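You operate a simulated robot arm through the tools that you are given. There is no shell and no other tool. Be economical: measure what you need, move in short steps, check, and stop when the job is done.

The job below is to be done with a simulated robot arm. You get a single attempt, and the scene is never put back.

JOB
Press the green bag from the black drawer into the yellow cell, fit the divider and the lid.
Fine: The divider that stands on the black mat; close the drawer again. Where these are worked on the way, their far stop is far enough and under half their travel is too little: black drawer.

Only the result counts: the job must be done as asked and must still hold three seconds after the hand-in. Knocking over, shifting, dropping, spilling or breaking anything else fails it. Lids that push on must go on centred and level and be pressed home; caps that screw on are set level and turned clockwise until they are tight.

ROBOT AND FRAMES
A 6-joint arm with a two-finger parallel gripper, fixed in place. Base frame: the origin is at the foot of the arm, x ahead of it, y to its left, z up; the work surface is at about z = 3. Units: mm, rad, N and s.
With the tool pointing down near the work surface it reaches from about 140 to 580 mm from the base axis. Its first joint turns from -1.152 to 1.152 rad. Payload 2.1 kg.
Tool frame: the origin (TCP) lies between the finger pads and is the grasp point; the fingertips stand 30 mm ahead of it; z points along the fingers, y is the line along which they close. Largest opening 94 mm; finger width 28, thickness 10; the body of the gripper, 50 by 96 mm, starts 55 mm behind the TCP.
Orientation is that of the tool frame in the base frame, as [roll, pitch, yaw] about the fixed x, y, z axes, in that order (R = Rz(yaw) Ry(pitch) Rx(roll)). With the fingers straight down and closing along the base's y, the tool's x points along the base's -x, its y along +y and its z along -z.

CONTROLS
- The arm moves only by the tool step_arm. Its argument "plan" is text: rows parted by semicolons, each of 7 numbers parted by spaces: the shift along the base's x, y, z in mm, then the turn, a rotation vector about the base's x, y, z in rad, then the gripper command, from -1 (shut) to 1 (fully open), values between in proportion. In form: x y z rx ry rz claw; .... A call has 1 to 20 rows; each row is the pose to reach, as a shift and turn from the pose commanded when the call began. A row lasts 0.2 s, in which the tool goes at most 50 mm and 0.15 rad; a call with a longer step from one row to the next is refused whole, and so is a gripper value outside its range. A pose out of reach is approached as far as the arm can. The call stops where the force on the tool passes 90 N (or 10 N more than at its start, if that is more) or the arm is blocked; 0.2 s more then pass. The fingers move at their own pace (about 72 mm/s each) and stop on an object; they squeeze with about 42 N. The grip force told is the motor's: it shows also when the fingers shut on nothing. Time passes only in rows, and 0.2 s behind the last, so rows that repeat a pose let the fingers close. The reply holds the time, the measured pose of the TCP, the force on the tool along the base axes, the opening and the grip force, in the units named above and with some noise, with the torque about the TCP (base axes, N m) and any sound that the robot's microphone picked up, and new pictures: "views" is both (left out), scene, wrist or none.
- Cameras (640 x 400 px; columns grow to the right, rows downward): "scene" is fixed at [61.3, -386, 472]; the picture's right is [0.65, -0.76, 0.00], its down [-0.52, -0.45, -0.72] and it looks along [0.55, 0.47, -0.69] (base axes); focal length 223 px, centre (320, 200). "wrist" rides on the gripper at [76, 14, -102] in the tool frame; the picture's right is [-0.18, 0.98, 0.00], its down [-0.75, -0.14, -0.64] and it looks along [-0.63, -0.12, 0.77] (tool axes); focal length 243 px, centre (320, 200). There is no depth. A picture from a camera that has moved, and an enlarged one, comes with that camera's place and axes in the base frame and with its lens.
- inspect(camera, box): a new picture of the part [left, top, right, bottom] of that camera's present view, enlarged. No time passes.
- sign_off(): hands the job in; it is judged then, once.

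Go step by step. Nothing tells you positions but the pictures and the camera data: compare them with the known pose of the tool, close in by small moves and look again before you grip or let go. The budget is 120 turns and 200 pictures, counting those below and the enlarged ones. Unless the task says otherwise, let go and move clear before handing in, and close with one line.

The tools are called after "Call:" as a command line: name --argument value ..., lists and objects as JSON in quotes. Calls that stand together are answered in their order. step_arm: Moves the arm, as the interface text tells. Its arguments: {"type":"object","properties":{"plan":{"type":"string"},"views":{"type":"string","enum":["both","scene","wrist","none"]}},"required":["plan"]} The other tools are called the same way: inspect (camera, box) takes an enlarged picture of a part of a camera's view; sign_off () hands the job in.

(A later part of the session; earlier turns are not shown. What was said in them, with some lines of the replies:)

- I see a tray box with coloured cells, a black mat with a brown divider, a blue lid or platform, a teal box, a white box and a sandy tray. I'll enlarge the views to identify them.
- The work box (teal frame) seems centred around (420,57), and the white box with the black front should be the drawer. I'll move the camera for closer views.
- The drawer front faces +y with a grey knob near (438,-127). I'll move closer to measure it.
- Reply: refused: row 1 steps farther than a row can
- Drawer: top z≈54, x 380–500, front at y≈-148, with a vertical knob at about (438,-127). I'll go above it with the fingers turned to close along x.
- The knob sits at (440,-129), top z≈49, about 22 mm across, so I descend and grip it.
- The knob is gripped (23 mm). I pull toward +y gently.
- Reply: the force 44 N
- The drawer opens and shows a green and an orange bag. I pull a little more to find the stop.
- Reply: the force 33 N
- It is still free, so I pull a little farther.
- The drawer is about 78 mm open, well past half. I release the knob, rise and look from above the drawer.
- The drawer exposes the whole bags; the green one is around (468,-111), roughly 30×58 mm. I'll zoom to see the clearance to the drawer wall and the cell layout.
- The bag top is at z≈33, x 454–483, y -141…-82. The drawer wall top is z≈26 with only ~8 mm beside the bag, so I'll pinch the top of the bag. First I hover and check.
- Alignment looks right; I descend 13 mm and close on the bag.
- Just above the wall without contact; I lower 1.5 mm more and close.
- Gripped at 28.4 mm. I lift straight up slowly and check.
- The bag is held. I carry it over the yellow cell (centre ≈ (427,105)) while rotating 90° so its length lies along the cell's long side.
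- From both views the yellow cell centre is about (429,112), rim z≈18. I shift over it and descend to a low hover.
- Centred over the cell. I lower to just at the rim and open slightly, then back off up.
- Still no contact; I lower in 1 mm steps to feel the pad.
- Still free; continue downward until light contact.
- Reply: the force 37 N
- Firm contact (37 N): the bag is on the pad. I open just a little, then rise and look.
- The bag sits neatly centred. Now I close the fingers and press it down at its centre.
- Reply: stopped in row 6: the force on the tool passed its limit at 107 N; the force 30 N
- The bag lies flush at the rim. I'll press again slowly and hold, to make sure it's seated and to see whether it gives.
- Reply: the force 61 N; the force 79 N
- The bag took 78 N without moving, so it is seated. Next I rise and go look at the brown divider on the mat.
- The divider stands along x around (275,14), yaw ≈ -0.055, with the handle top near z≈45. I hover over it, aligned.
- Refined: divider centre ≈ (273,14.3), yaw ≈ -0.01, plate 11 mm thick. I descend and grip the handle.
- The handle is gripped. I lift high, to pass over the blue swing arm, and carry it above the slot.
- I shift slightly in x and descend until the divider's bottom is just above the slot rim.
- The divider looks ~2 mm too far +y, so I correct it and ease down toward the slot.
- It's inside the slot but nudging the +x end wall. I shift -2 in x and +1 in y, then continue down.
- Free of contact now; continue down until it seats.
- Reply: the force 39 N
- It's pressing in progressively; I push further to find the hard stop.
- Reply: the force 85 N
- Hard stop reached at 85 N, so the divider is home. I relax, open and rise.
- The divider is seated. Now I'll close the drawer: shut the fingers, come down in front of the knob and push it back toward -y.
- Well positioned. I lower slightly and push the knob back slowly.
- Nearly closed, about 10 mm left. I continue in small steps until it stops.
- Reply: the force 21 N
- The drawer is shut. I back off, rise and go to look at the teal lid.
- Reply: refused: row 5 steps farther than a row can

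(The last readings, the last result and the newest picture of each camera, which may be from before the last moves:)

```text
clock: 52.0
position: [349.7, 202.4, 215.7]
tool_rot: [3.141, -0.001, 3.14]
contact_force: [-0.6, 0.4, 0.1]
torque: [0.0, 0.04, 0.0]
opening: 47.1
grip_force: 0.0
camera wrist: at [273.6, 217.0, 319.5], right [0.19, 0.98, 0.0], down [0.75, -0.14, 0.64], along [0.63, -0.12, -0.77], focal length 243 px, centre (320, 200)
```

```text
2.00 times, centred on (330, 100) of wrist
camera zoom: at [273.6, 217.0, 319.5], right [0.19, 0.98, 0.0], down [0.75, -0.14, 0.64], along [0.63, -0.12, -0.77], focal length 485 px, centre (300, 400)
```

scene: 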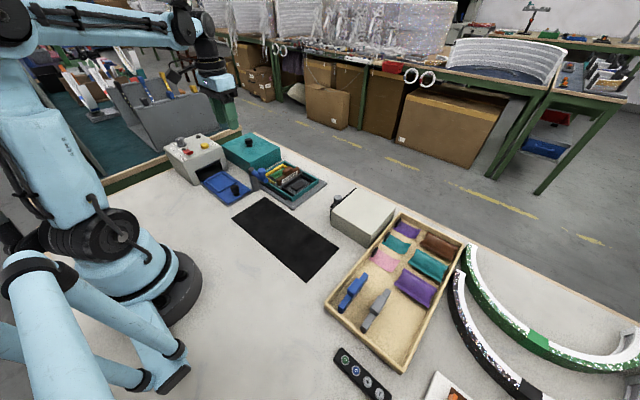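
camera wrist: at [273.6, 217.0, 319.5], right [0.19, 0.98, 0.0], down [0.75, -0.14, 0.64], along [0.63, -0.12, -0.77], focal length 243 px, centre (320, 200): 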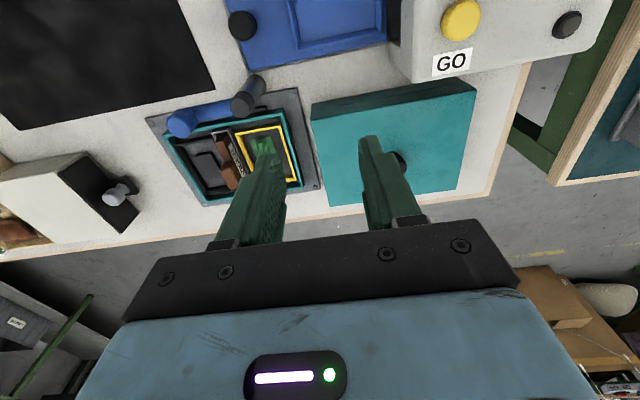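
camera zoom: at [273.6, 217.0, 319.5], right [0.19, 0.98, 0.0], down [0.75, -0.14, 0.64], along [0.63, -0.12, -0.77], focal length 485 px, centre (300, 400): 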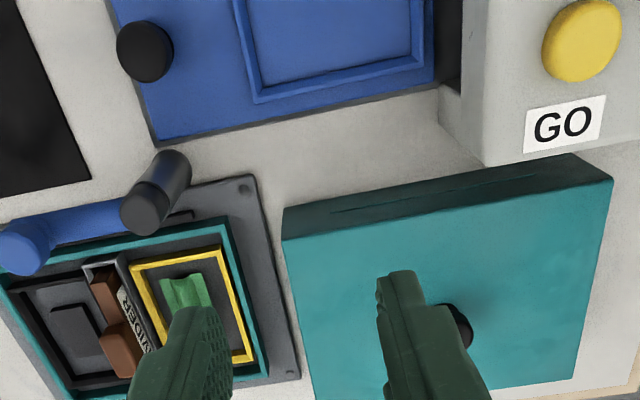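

The lid is about 131×177 mm, centred near (444,277) with its knob at z≈52–80. First I'll measure the box's frame precisely from above.

Call:
step_arm --plan "10 -40 0 0 0 0 0; 20 -80 0 0 0 0 0; 30 -115 0 0 0 0 1; 30 -130 0 0 0 0 1; 30 -130 0 0 0 0 1" --views "wrist"

Call:
inspect --camera "wrist" --box '[190, 20, 430, 180]'

Call:
inspect --camera "scene" --box '[246, 145, 342, 217]'

```text
clock: 53.2
position: [379.6, 72.4, 216.1]
tool_rot: [-3.141, -0.002, 3.139]
contact_force: [-0.2, -0.9, -0.1]
torque: [0.0, 0.03, -0.01]
opening: 94.1
grip_force: 0.0
camera wrist: at [304.7, 85.7, 320.0], right [0.19, 0.98, 0.0], down [0.75, -0.14, 0.64], along [0.63, -0.12, -0.77], focal length 243 px, centre (320, 200)
```

wrist: 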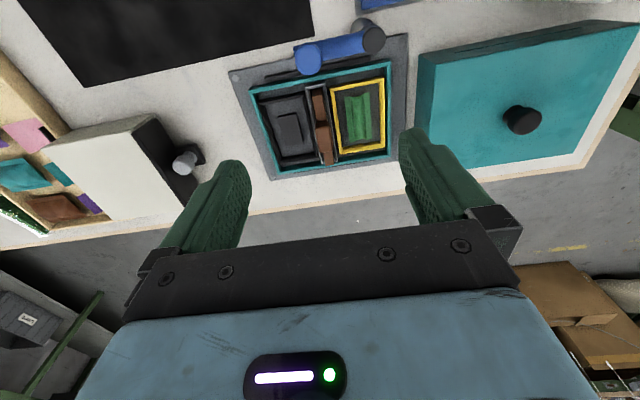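

```text
2.50 times, centred on (310, 100) of wrist
camera zoom: at [304.7, 85.7, 320.0], right [0.19, 0.98, 0.0], down [0.75, -0.14, 0.64], along [0.63, -0.12, -0.77], focal length 606 px, centre (345, 450)
```

zoom: 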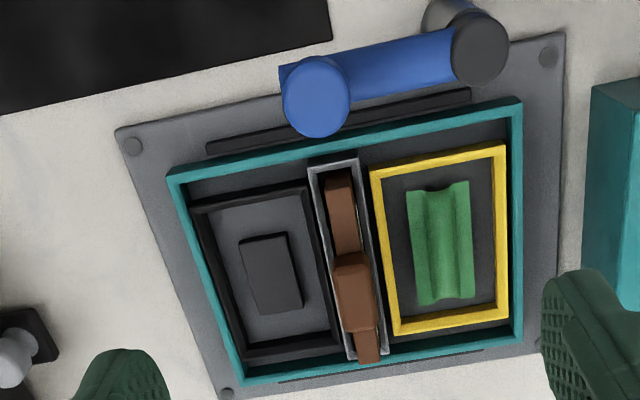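

```text
5.56 times, centred on (294, 181) of scene
camera zoom: at [61.3, -386.1, 472.0], right [0.65, -0.76, 0.0], down [-0.52, -0.45, -0.72], along [0.55, 0.47, -0.69], focal length 1240 px, centre (464, 306)
```

zoom: 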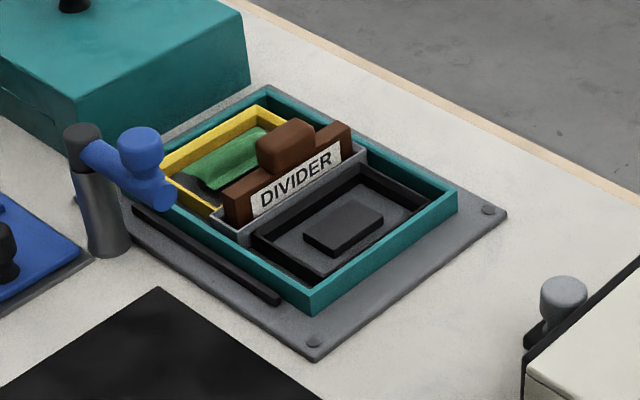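

The box frame is centred at about (430,70), ~120×162 outside, unrotated. Now I go above the lid's knob.

Call:
step_arm --plan "5 40 0 0 0 0 0.3; 15 80 0 0 0 0 0.3; 25 120 0 0 0 0 0.3; 35 160 0 0 0 0 0.3; 35 195 0 0 0 0 0.3; 35 195 0 0 0 0 0.3" --views "wrist"

Call:
inspect --camera "wrist" --box '[190, 0, 450, 180]'

Call:
inspect --camera "scene" --box '[200, 105, 296, 177]'

```text
clock: 54.6
position: [415.4, 265.2, 213.8]
tool_rot: [-3.141, -0.002, 3.139]
contact_force: [-0.6, 0.2, -0.2]
torque: [-0.01, -0.02, 0.01]
opening: 61.1
grip_force: 0.1
camera wrist: at [339.7, 278.9, 318.6], right [0.19, 0.98, 0.0], down [0.75, -0.14, 0.64], along [0.63, -0.12, -0.77], focal length 243 px, centre (320, 200)
```

wrist: 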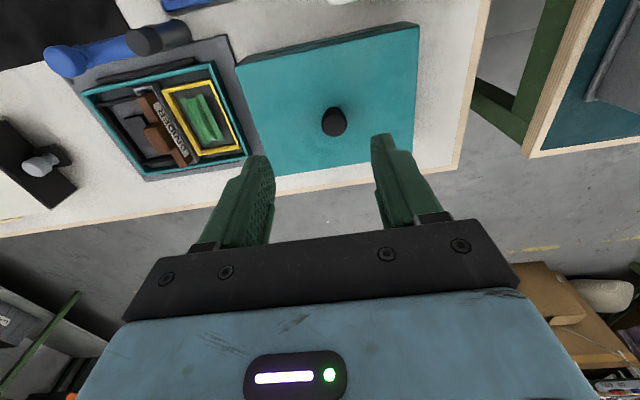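

```text
2.22 times, centred on (320, 90) of wrist
camera zoom: at [339.7, 278.9, 318.6], right [0.19, 0.98, 0.0], down [0.75, -0.14, 0.64], along [0.63, -0.12, -0.77], focal length 539 px, centre (320, 444)
```

zoom: 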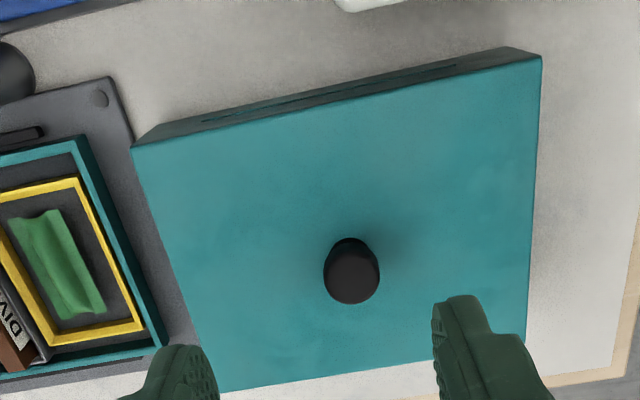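

```text
5.56 times, centred on (248, 141) of scene
camera zoom: at [61.4, -386.0, 472.0], right [0.65, -0.76, 0.0], down [-0.52, -0.45, -0.72], along [0.55, 0.47, -0.69], focal length 1240 px, centre (720, 528)
```

zoom: 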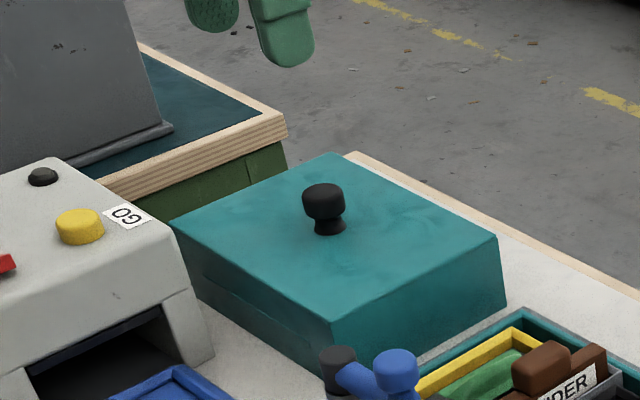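

The lid's knob top is at about (441,274,78), 26 mm across, and the lid sits square to the axes. I descend over it and grip.

Call:
step_arm --plan "13 4 -40 0 0 0 0.3; 26 9 -80 0 0 0 0.2; 26 9 -110 0 0 0 0.2; 26 9 -124 0 0 0 0.2; 26 9 -129 0 0 0 0.2; 26 9 -129 0 0 0 0.2" --views "wrist"

Call:
inspect --camera "scene" --box '[210, 105, 290, 165]'

Call:
inspect --camera "wrist" --box '[220, 60, 420, 220]'

```text
clock: 56.0
position: [439.1, 275.5, 85.0]
tool_rot: [-3.141, -0.002, 3.141]
contact_force: [2.0, -0.6, 5.3]
torque: [0.03, -0.05, -0.02]
opening: 56.5
grip_force: 0.1
camera wrist: at [364.8, 289.7, 189.4], right [0.19, 0.98, 0.0], down [0.75, -0.14, 0.64], along [0.63, -0.12, -0.77], focal length 243 px, centre (320, 200)
```

wrist: 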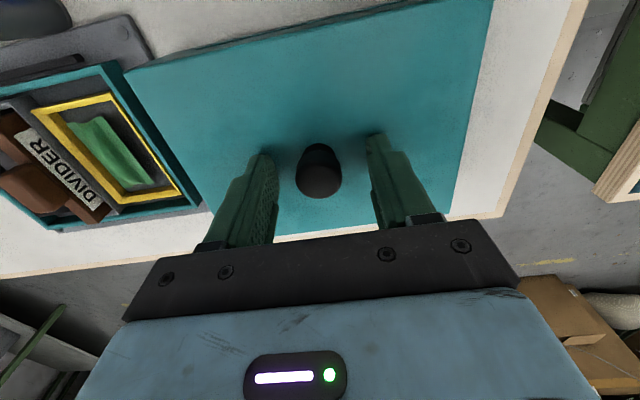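

```text
6.67 times, centred on (250, 135) of scene
camera zoom: at [61.3, -386.1, 472.0], right [0.65, -0.76, 0.0], down [-0.52, -0.45, -0.72], along [0.55, 0.47, -0.69], focal length 1488 px, centre (787, 633)
```

zoom: 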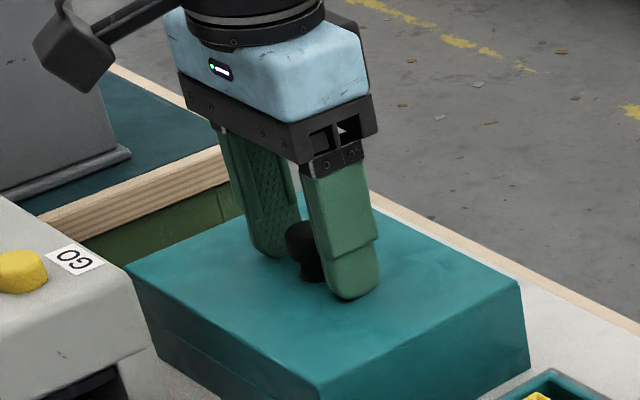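

```text
2.50 times, centred on (320, 140) of wrist
camera zoom: at [364.8, 289.7, 189.4], right [0.19, 0.98, 0.0], down [0.75, -0.14, 0.64], along [0.63, -0.12, -0.77], focal length 606 px, centre (320, 350)
```

zoom: 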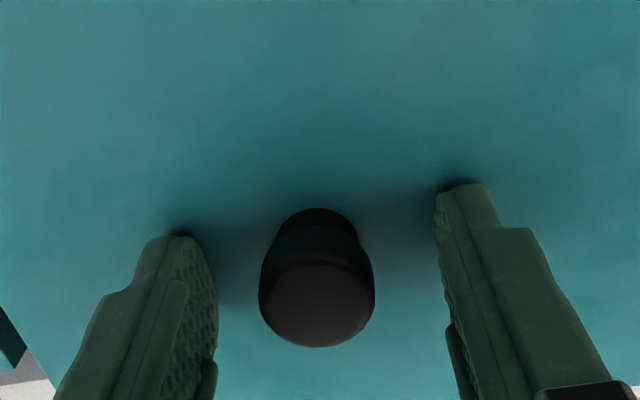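

The fingertips just touch the lid's top (z≈55), with the knob centred between them. I raise 2 mm and close.

Call:
step_arm --plan "1 -1 2 0 0 0 0.2; 1 -1 2 0 0 0 -0.3; 1 -1 2 0 0 0 -1; 1 -1 2 0 0 0 -1; 1 -1 2 0 0 0 -1" --views "wrist"

```text
clock: 57.2
position: [441.5, 275.0, 88.8]
tool_rot: [3.141, -0.003, 3.14]
contact_force: [0.0, 0.8, 0.2]
torque: [-0.03, -0.01, -0.01]
opening: 24.6
grip_force: 41.8
camera wrist: at [366.2, 289.0, 191.4], right [0.19, 0.98, 0.0], down [0.75, -0.14, 0.64], along [0.63, -0.12, -0.77], focal length 243 px, centre (320, 200)
```

wrist: 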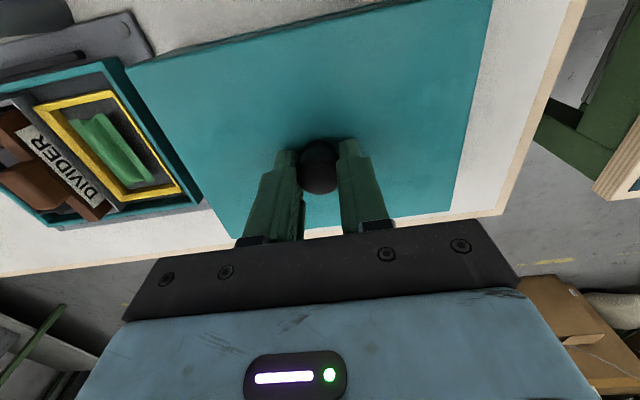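

Gripped at 24.6 mm. I lift the lid straight up.

Call:
step_arm --plan "0 0 5 0 0 0 -1; 0 0 12 0 0 0 -1; 0 0 25 0 0 0 -1; 0 0 45 0 0 0 -1; 0 0 70 0 0 0 -1; 0 0 95 0 0 0 -1; 0 0 115 0 0 0 -1; 0 0 115 0 0 0 -1" --views "wrist"

Call:
inspect --camera "scene" --box '[190, 60, 318, 172]'

```text
clock: 59.0
position: [442.5, 274.6, 204.1]
tool_rot: [-3.141, -0.002, 3.138]
contact_force: [-0.3, -1.0, -1.8]
torque: [0.0, 0.01, 0.01]
opening: 24.6
grip_force: 41.7
camera wrist: at [366.1, 288.5, 306.7], right [0.19, 0.98, 0.0], down [0.75, -0.14, 0.64], along [0.63, -0.12, -0.77], focal length 243 px, centre (320, 200)
```

wrist: 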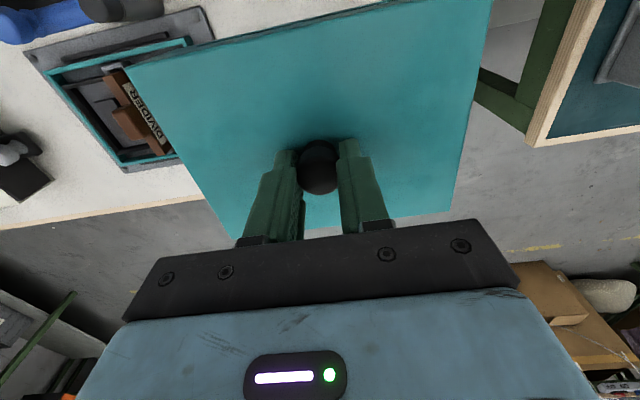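

```text
3.57 times, centred on (254, 116) of scene
camera zoom: at [61.3, -386.0, 472.0], right [0.65, -0.76, 0.0], down [-0.52, -0.45, -0.72], along [0.55, 0.47, -0.69], focal length 797 px, centre (556, 500)
```

zoom: 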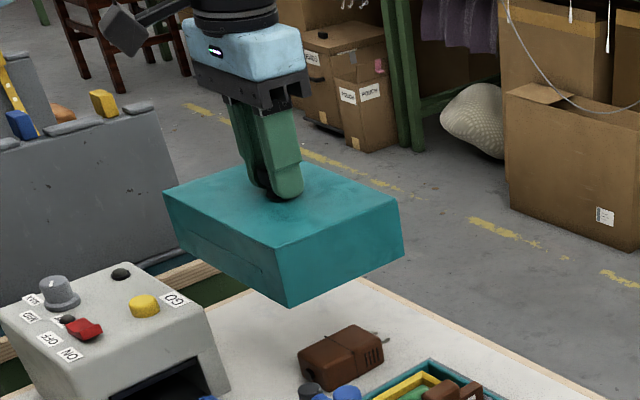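

An object became visible under the lid; let me look closer before continuing.

Call:
inspect --camera "scene" --box '[230, 130, 330, 205]'

Call:
inspect --camera "scene" --box '[215, 100, 285, 150]'

```text
5.33 times, centred on (280, 168) of scene
camera zoom: at [61.3, -386.0, 472.0], right [0.65, -0.76, 0.0], down [-0.52, -0.45, -0.72], along [0.55, 0.47, -0.69], focal length 1190 px, centre (533, 373)
```

zoom: 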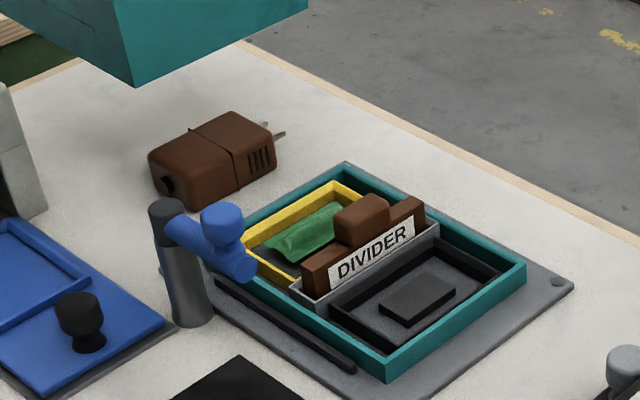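

```text
8.00 times, centred on (250, 125) of scene
camera zoom: at [61.3, -386.0, 472.0], right [0.65, -0.76, 0.0], down [-0.52, -0.45, -0.72], along [0.55, 0.47, -0.69], focal length 1786 px, centre (880, 800)
```

zoom: 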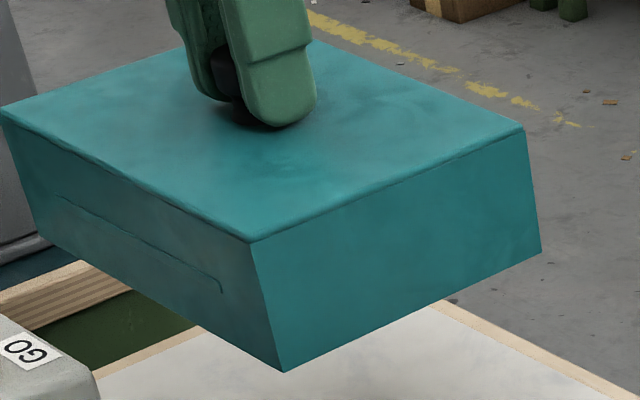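

It's just a power adapter that was under the lid, so I'll leave it. I measure the lid's edges relative to the tool.

Call:
inspect --camera "wrist" --box '[100, 0, 300, 125]'

Call:
inspect --camera "wrist" --box '[380, 0, 580, 125]'

Call:
inspect --camera "wrist" --box '[200, 160, 480, 260]'

```text
3.20 times, centred on (200, 62) of wrist
camera zoom: at [366.1, 288.5, 306.7], right [0.19, 0.98, 0.0], down [0.75, -0.14, 0.64], along [0.63, -0.12, -0.77], focal length 776 px, centre (704, 640)
```

zoom: 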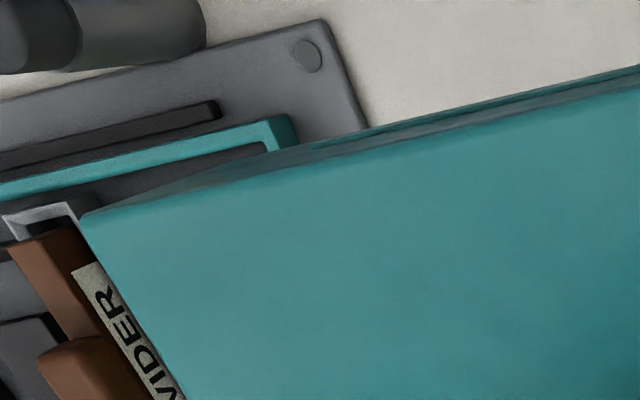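

```text
3.20 times, centred on (480, 62) of wrist
camera zoom: at [366.1, 288.5, 306.7], right [0.19, 0.98, 0.0], down [0.75, -0.14, 0.64], along [0.63, -0.12, -0.77], focal length 776 px, centre (-192, 640)
```

zoom: 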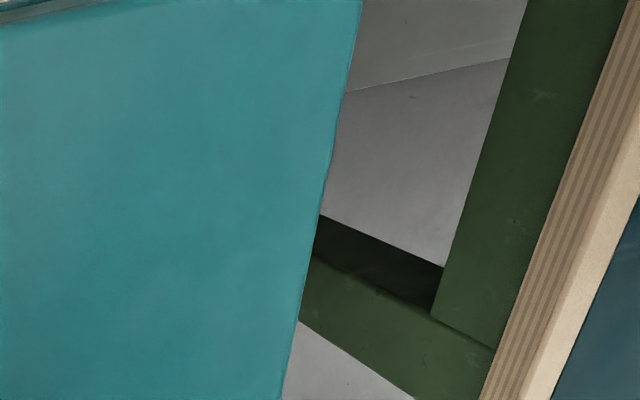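

```text
2.29 times, centred on (340, 210) of wrist
camera zoom: at [366.1, 288.5, 306.7], right [0.19, 0.98, 0.0], down [0.75, -0.14, 0.64], along [0.63, -0.12, -0.77], focal length 555 px, centre (274, 177)
```

zoom: 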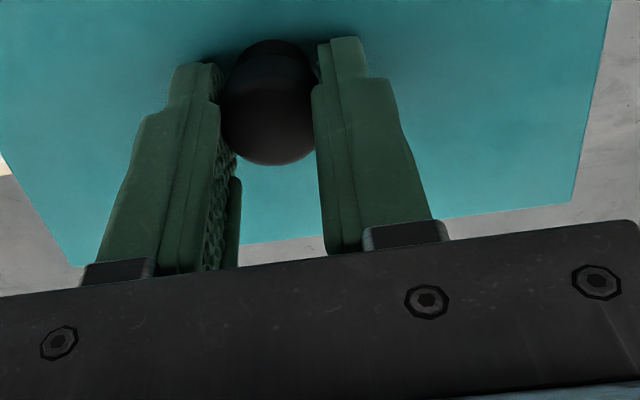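

Lid centre is about 3 mm in -x from the tool. I carry it above the box at height.

Call:
step_arm --plan "-1 -35 0 0 0 0 -1; -3 -75 0 0 0 0 -1; -5 -115 0 0 0 0 -1; -8 -155 0 0 0 0 -1; -10 -190 0 0 0 0 -1; -10 -204.5 0 0 0 0 -1; -10 -204.5 -30 0 0 0 -1; -10 -204.5 -60 0 0 0 -1; -10 -204.5 -75 0 0 0 -1; -10 -204.5 -75 0 0 0 -1" --views "wrist"

Call:
inspect --camera "scene" --box '[230, 130, 342, 214]'

```text
clock: 61.2
position: [430.4, 71.4, 127.3]
tool_rot: [-3.141, -0.001, 3.141]
contact_force: [0.7, 0.7, -0.6]
torque: [-0.01, 0.06, 0.0]
opening: 24.7
grip_force: 42.0
camera wrist: at [356.0, 85.0, 231.2], right [0.19, 0.98, 0.0], down [0.75, -0.14, 0.64], along [0.63, -0.12, -0.77], focal length 243 px, centre (320, 200)
```

wrist: 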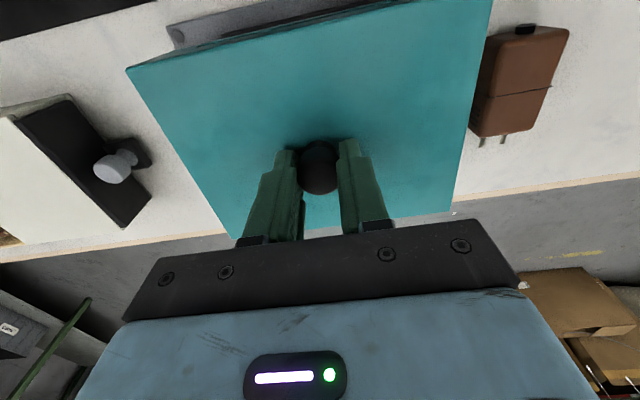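

```text
4.76 times, centred on (286, 172) of scene
camera zoom: at [61.3, -386.0, 472.0], right [0.65, -0.76, 0.0], down [-0.52, -0.45, -0.72], along [0.55, 0.47, -0.69], focal length 1063 px, centre (482, 333)
```

zoom: 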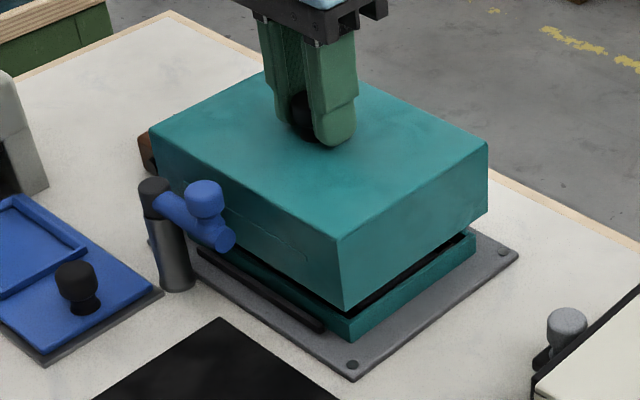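

Call:
inspect --camera "scene" --box '[284, 176, 332, 206]'

Call:
inspect --camera "scene" --box '[270, 170, 318, 200]'

```text
13.33 times, centred on (308, 191) of scene
camera zoom: at [61.3, -386.0, 472.0], right [0.65, -0.76, 0.0], down [-0.52, -0.45, -0.72], along [0.55, 0.47, -0.69], focal length 2976 px, centre (480, 320)
```

zoom: 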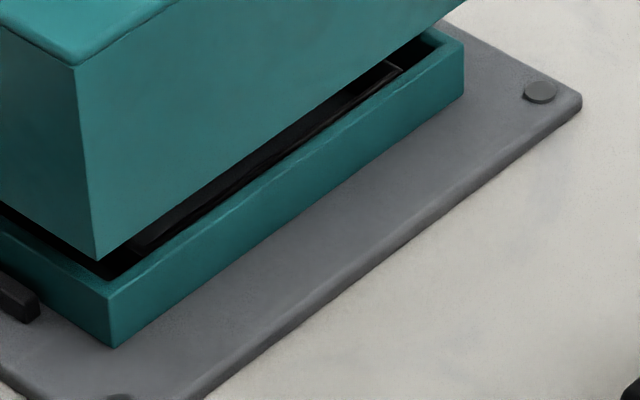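

```text
13.33 times, centred on (294, 185) of scene
camera zoom: at [61.3, -386.0, 472.0], right [0.65, -0.76, 0.0], down [-0.52, -0.45, -0.72], along [0.55, 0.47, -0.69], focal length 2976 px, centre (667, 400)
```

zoom: 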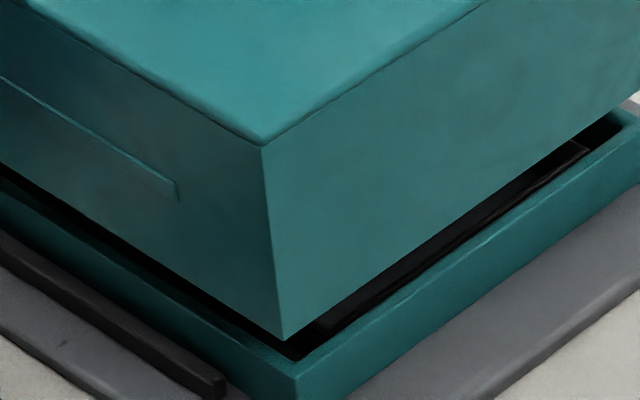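

Call:
inspect --camera "scene" --box '[312, 160, 344, 190]'

Call:
inspect --camera "scene" --box '[256, 150, 288, 180]'

```text
13.33 times, centred on (328, 175) of scene
camera zoom: at [61.3, -386.0, 472.0], right [0.65, -0.76, 0.0], down [-0.52, -0.45, -0.72], along [0.55, 0.47, -0.69], focal length 2976 px, centre (213, 533)
```

zoom: 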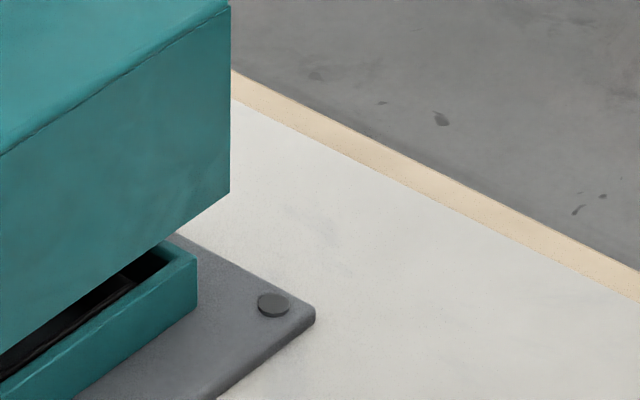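

```text
13.33 times, centred on (272, 165) of scene
camera zoom: at [61.3, -386.0, 472.0], right [0.65, -0.76, 0.0], down [-0.52, -0.45, -0.72], along [0.55, 0.47, -0.69], focal length 2976 px, centre (960, 667)
```

zoom: 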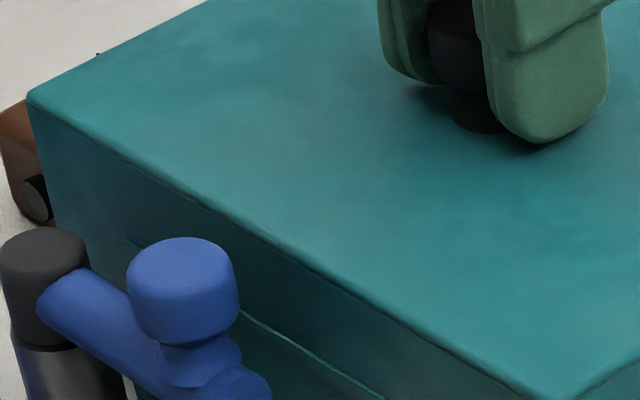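

The lid is within about 1 mm of alignment. I correct slightly and lower to just above the rim.

Call:
step_arm --plan "0.7 -0.3 -5 0 0 -0.006 -1; 0.7 -0.3 -10 0 0 -0.006 -1; 0.7 -0.3 -14 0 0 -0.006 -1; 0.7 -0.3 -14 0 0 -0.006 -1" --views "none"

Call:
inspect --camera "scene" --box '[284, 176, 332, 206]'

Call:
inspect --camera "scene" --box '[312, 160, 344, 190]'

```text
clock: 62.2
position: [432.6, 70.0, 114.3]
tool_rot: [-3.14, -0.001, 3.134]
contact_force: [-0.1, 0.5, -1.3]
torque: [-0.01, 0.02, 0.01]
opening: 24.6
grip_force: 42.0
```

```text
13.33 times, centred on (308, 191) of scene
camera zoom: at [61.3, -386.0, 472.0], right [0.65, -0.76, 0.0], down [-0.52, -0.45, -0.72], along [0.55, 0.47, -0.69], focal length 2976 px, centre (480, 320)
```

zoom: 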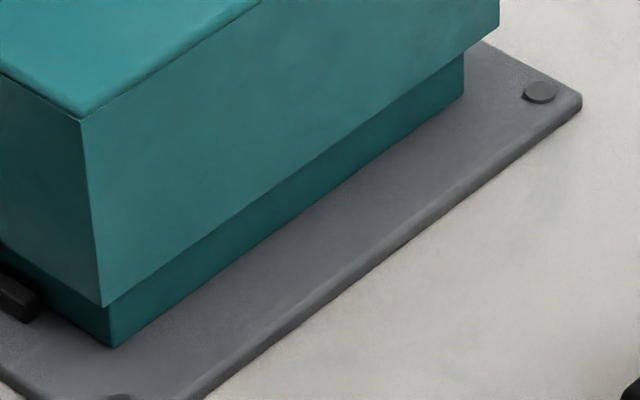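

```text
13.33 times, centred on (328, 175) of scene
camera zoom: at [61.3, -386.0, 472.0], right [0.65, -0.76, 0.0], down [-0.52, -0.45, -0.72], along [0.55, 0.47, -0.69], focal length 2976 px, centre (213, 533)
```

zoom: 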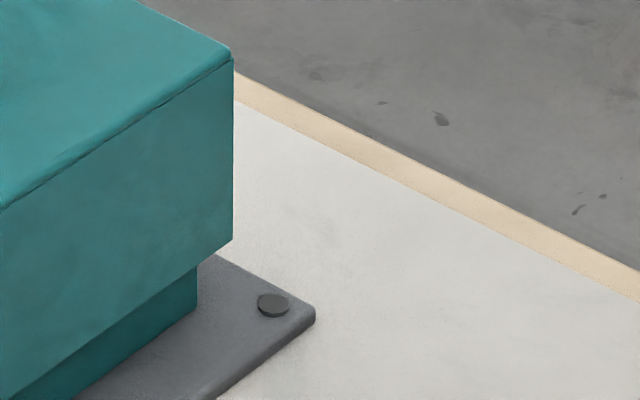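

Aligned with even margins. I lower in small steps and watch the forces.

Call:
step_arm --plan "0 0 -2 0 0 0 -1; 0 0 -4 0 0 0 -1; 0 0 -6 0 0 0 -1; 0 0 -8 0 0 0 -1; 0 0 -9.5 0 0 0 -1; 0 0 -11 0 0 0 -1" --views "none"

Call:
inspect --camera "scene" --box '[260, 150, 340, 210]'

```text
clock: 63.6
position: [431.1, 69.7, 103.5]
tool_rot: [3.14, -0.002, 3.135]
contact_force: [0.5, -0.5, 0.1]
torque: [0.01, 0.01, 0.0]
opening: 24.7
grip_force: 42.3
```

```text
6.67 times, centred on (300, 180) of scene
camera zoom: at [61.3, -386.0, 472.0], right [0.65, -0.76, 0.0], down [-0.52, -0.45, -0.72], along [0.55, 0.47, -0.69], focal length 1488 px, centre (453, 333)
```

zoom: 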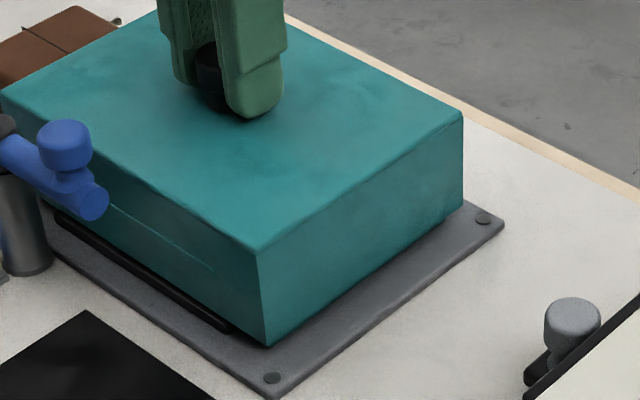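

The lid has passed over the frame freely. Continue down until it seats.

Call:
step_arm --plan "0 0 -2 0 0 0 -1; 0 0 -4 0 0 0 -1; 0 0 -6 0 0 0 -1; 0 0 -7 0 0 0 -1; 0 0 -8 0 0 0 -1; 0 0 -9 0 0 0 -1; 0 0 -10 0 0 0 -1" --views "none"

Call:
inspect --camera "scene" --box '[260, 150, 340, 210]'

```text
clock: 65.2
position: [432.3, 69.4, 93.8]
tool_rot: [-3.141, -0.005, 3.133]
contact_force: [-5.2, -4.3, 43.2]
torque: [-0.18, 0.3, 0.01]
opening: 24.6
grip_force: 42.4
```

```text
6.67 times, centred on (300, 180) of scene
camera zoom: at [61.1, -386.1, 472.0], right [0.65, -0.76, 0.0], down [-0.52, -0.45, -0.72], along [0.55, 0.47, -0.69], focal length 1488 px, centre (453, 333)
```

zoom: 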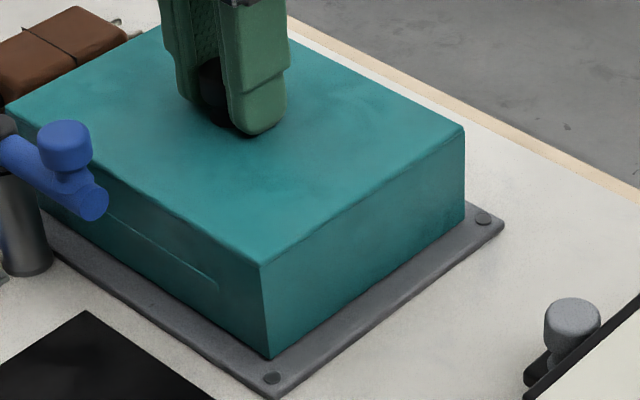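

It has contacted at about plate level (43 N). I press further until home.

Call:
step_arm --plan "0 0 -0.7 0 0 0 -1; 0 0 -1.3 0 0 0 -1; 0 0 -1.8 0 0 0 -1; 0 0 -1.8 0 0 0 -1" --views "none"

Call:
inspect --camera "scene" --box '[284, 176, 332, 206]'

Call:
inspect --camera "scene" --box '[250, 160, 306, 202]'

```text
clock: 66.2
position: [432.2, 69.9, 92.6]
tool_rot: [-3.139, -0.001, 3.132]
contact_force: [-10.3, -5.9, 77.0]
torque: [-0.33, 0.62, 0.01]
opening: 24.5
grip_force: 42.1
```

```text
13.33 times, centred on (308, 191) of scene
camera zoom: at [61.0, -386.1, 472.0], right [0.65, -0.76, 0.0], down [-0.52, -0.45, -0.72], along [0.55, 0.47, -0.69], focal length 2976 px, centre (480, 320)
```

zoom: 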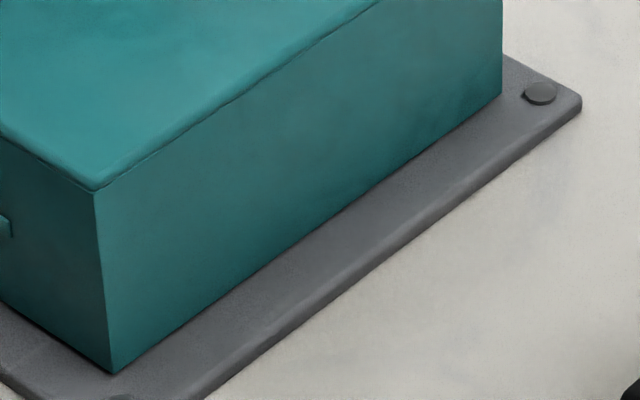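

```text
9.52 times, centred on (278, 181) of scene
camera zoom: at [61.0, -386.1, 472.0], right [0.65, -0.76, 0.0], down [-0.52, -0.45, -0.72], along [0.55, 0.47, -0.69], focal length 2126 px, centre (720, 381)
```

zoom: 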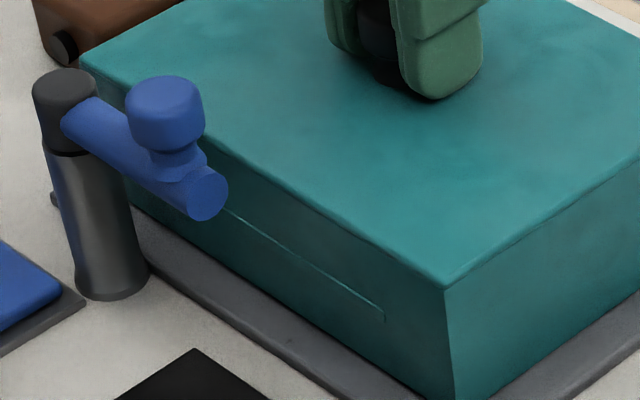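

The lid sits flush on the plate at 77 N. I unload, open and rise clear.

Call:
step_arm --plan "0 0 2.5 0 0 0 -1; 0 0 2.5 0 0 0 -0.2; 0 0 2.5 0 0 0 0; 0 0 2.5 0 0 0 0; 0 0 20 0 0 0 0; 0 0 60 0 0 0 0; 0 0 100 0 0 0 0; 0 0 130 0 0 0 0; 0 0 130 0 0 0 0" --views "both"

Call:
inspect --camera "scene" --box '[230, 130, 390, 240]'

Call:
inspect --camera "wrist" --box '[180, 0, 460, 180]'

```text
clock: 68.2
position: [431.7, 69.5, 221.0]
tool_rot: [-3.141, -0.002, 3.136]
contact_force: [0.5, -0.2, 0.5]
torque: [0.0, 0.01, 0.0]
opening: 47.2
grip_force: 0.1
camera wrist: at [356.1, 84.0, 325.1], right [0.19, 0.98, 0.0], down [0.75, -0.15, 0.64], along [0.63, -0.12, -0.77], focal length 243 px, centre (320, 200)
```

scene: 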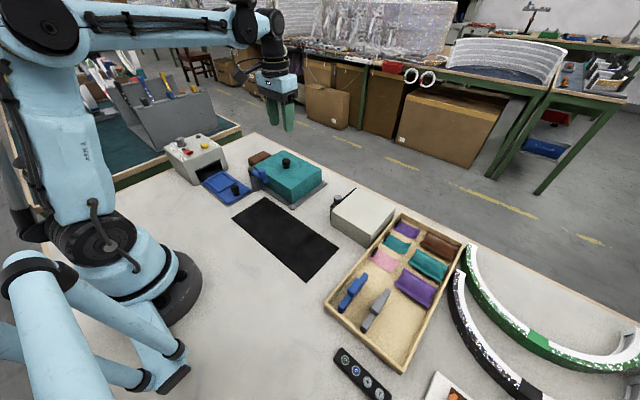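
wrist: 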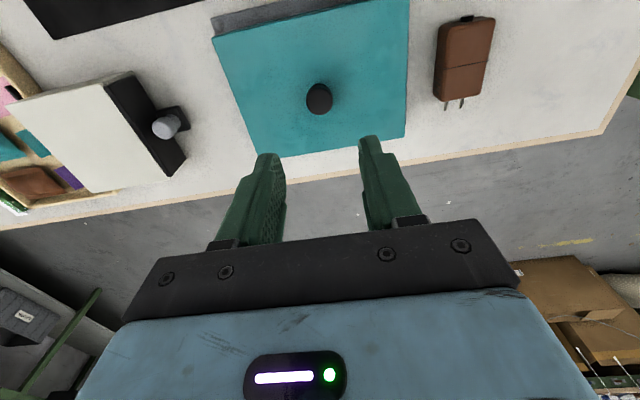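

```text
3.64 times, centred on (310, 185) of scene
camera zoom: at [61.3, -386.0, 472.0], right [0.65, -0.76, 0.0], down [-0.52, -0.45, -0.72], along [0.55, 0.47, -0.69], focal length 812 px, centre (356, 254)
```

zoom: 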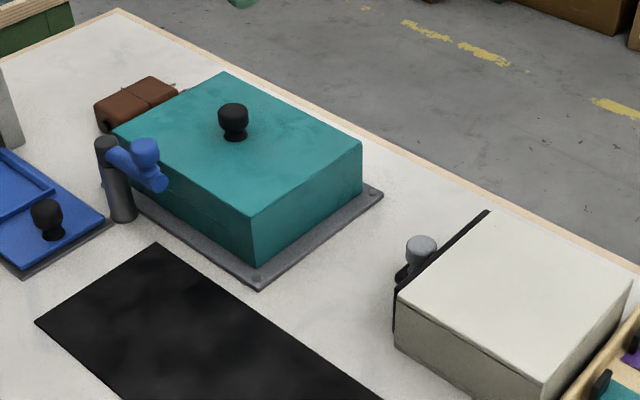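

```text
2.22 times, centred on (320, 90) of wrist
camera zoom: at [356.1, 84.0, 325.1], right [0.19, 0.98, 0.0], down [0.75, -0.15, 0.64], along [0.63, -0.12, -0.77], focal length 539 px, centre (320, 444)
```

zoom: 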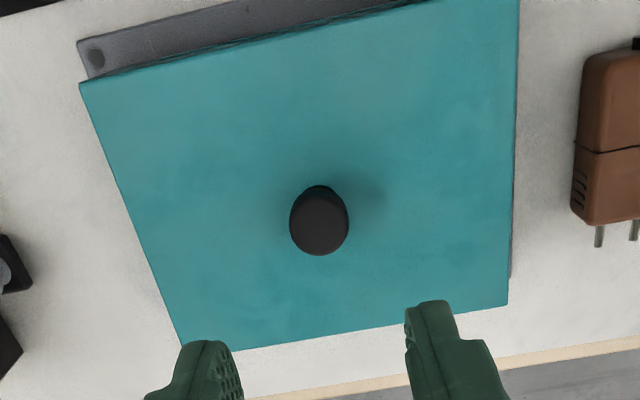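

Everything looks in place. For certainty I give the knob one straight push with closed fingers.

Call:
step_arm --plan "-1 0 0 0 0 0 -1; -1 0 -40 0 0 0 -1; -1 0 -80 0 0 0 -1; -1 0 -98 0 0 0 -1; -1 0 -101 0 0 0 -1; -1 0 -103 0 0 0 -1; -1 0 -105 0 0 0 -1; -1 0 -106 0 0 0 -1; -1 0 -107 0 0 0 -1; -1 0 -108 0 0 0 -1; -1 0 -109 0 0 0 -1; -1 0 -110 0 0 0 -1" --views "none"

```text
clock: 70.1
position: [430.1, 69.6, 118.2]
tool_rot: [3.142, -0.005, 3.134]
contact_force: [-0.4, -0.6, 23.2]
torque: [-0.03, -0.01, 0.02]
opening: 0.0
grip_force: 33.2
stopped in row 9: the force on the tool passed its limit at 93 N (the readings are from after the stop); the commanded pose is now the measured one
```

Pressed at over 90 N with no give. I rise clear and take a final look.

Call:
step_arm --plan "0 0 20 0 0 0 -1; 0 0 60 0 0 0 -1; -30 0 100 0 0 0 -1; -60 0 110 0 0 0 -1; -60 0 110 0 0 0 -1" --views "both"

Call:
inspect --camera "scene" --box '[230, 130, 390, 240]'

```text
clock: 71.3
position: [368.7, 70.6, 227.9]
tool_rot: [3.141, -0.004, 3.135]
contact_force: [0.6, -0.3, -0.2]
torque: [0.03, 0.0, 0.01]
opening: 0.0
grip_force: 33.5
camera wrist: at [293.8, 84.6, 331.8], right [0.19, 0.98, 0.0], down [0.76, -0.15, 0.64], along [0.63, -0.12, -0.77], focal length 243 px, centre (320, 200)
```

scene: 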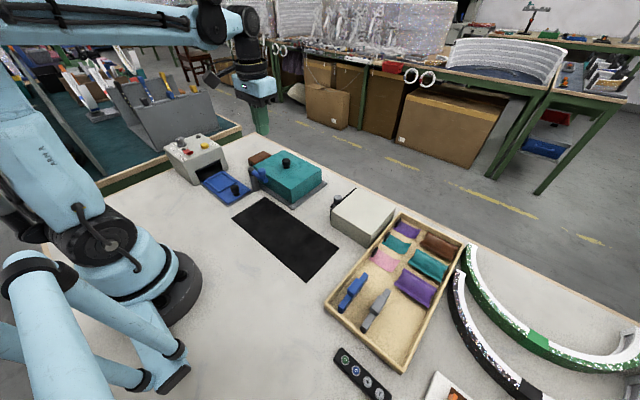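
wrist: 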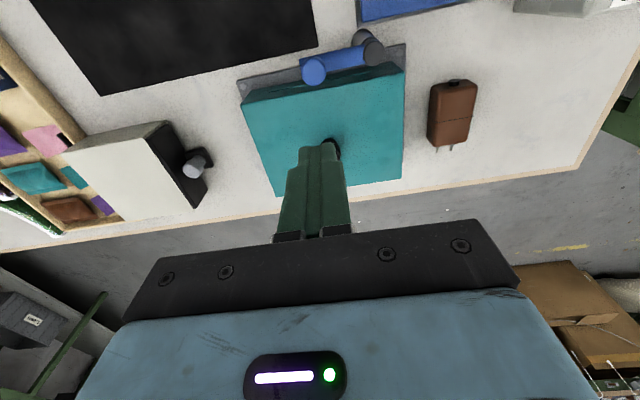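

```text
3.64 times, centred on (310, 185) of scene
camera zoom: at [61.3, -386.0, 472.0], right [0.65, -0.76, 0.0], down [-0.52, -0.45, -0.72], along [0.55, 0.47, -0.69], focal length 812 px, centre (356, 254)
```

zoom: 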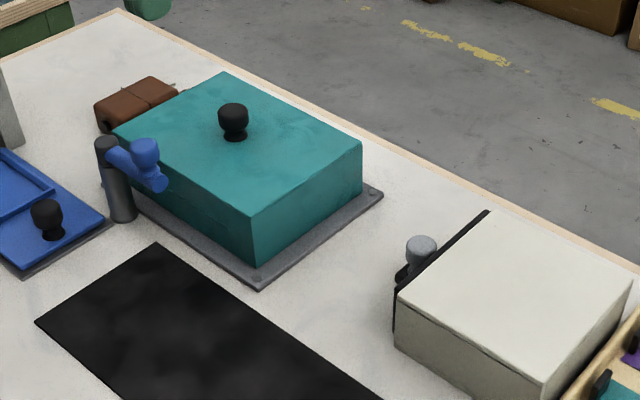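

The lid is level and flush, the drawer is shut and the arm is clear, so I hand the job in.

Call:
sign_off

```text
The job is handed in.
```

The green bag is pressed into the yellow cell, the brown divider from the black mat is in its slot, the lid is pressed home and level, and the black drawer is closed. I left the blue swing arm alone, and the power adapter that was under the lid is still where it was.
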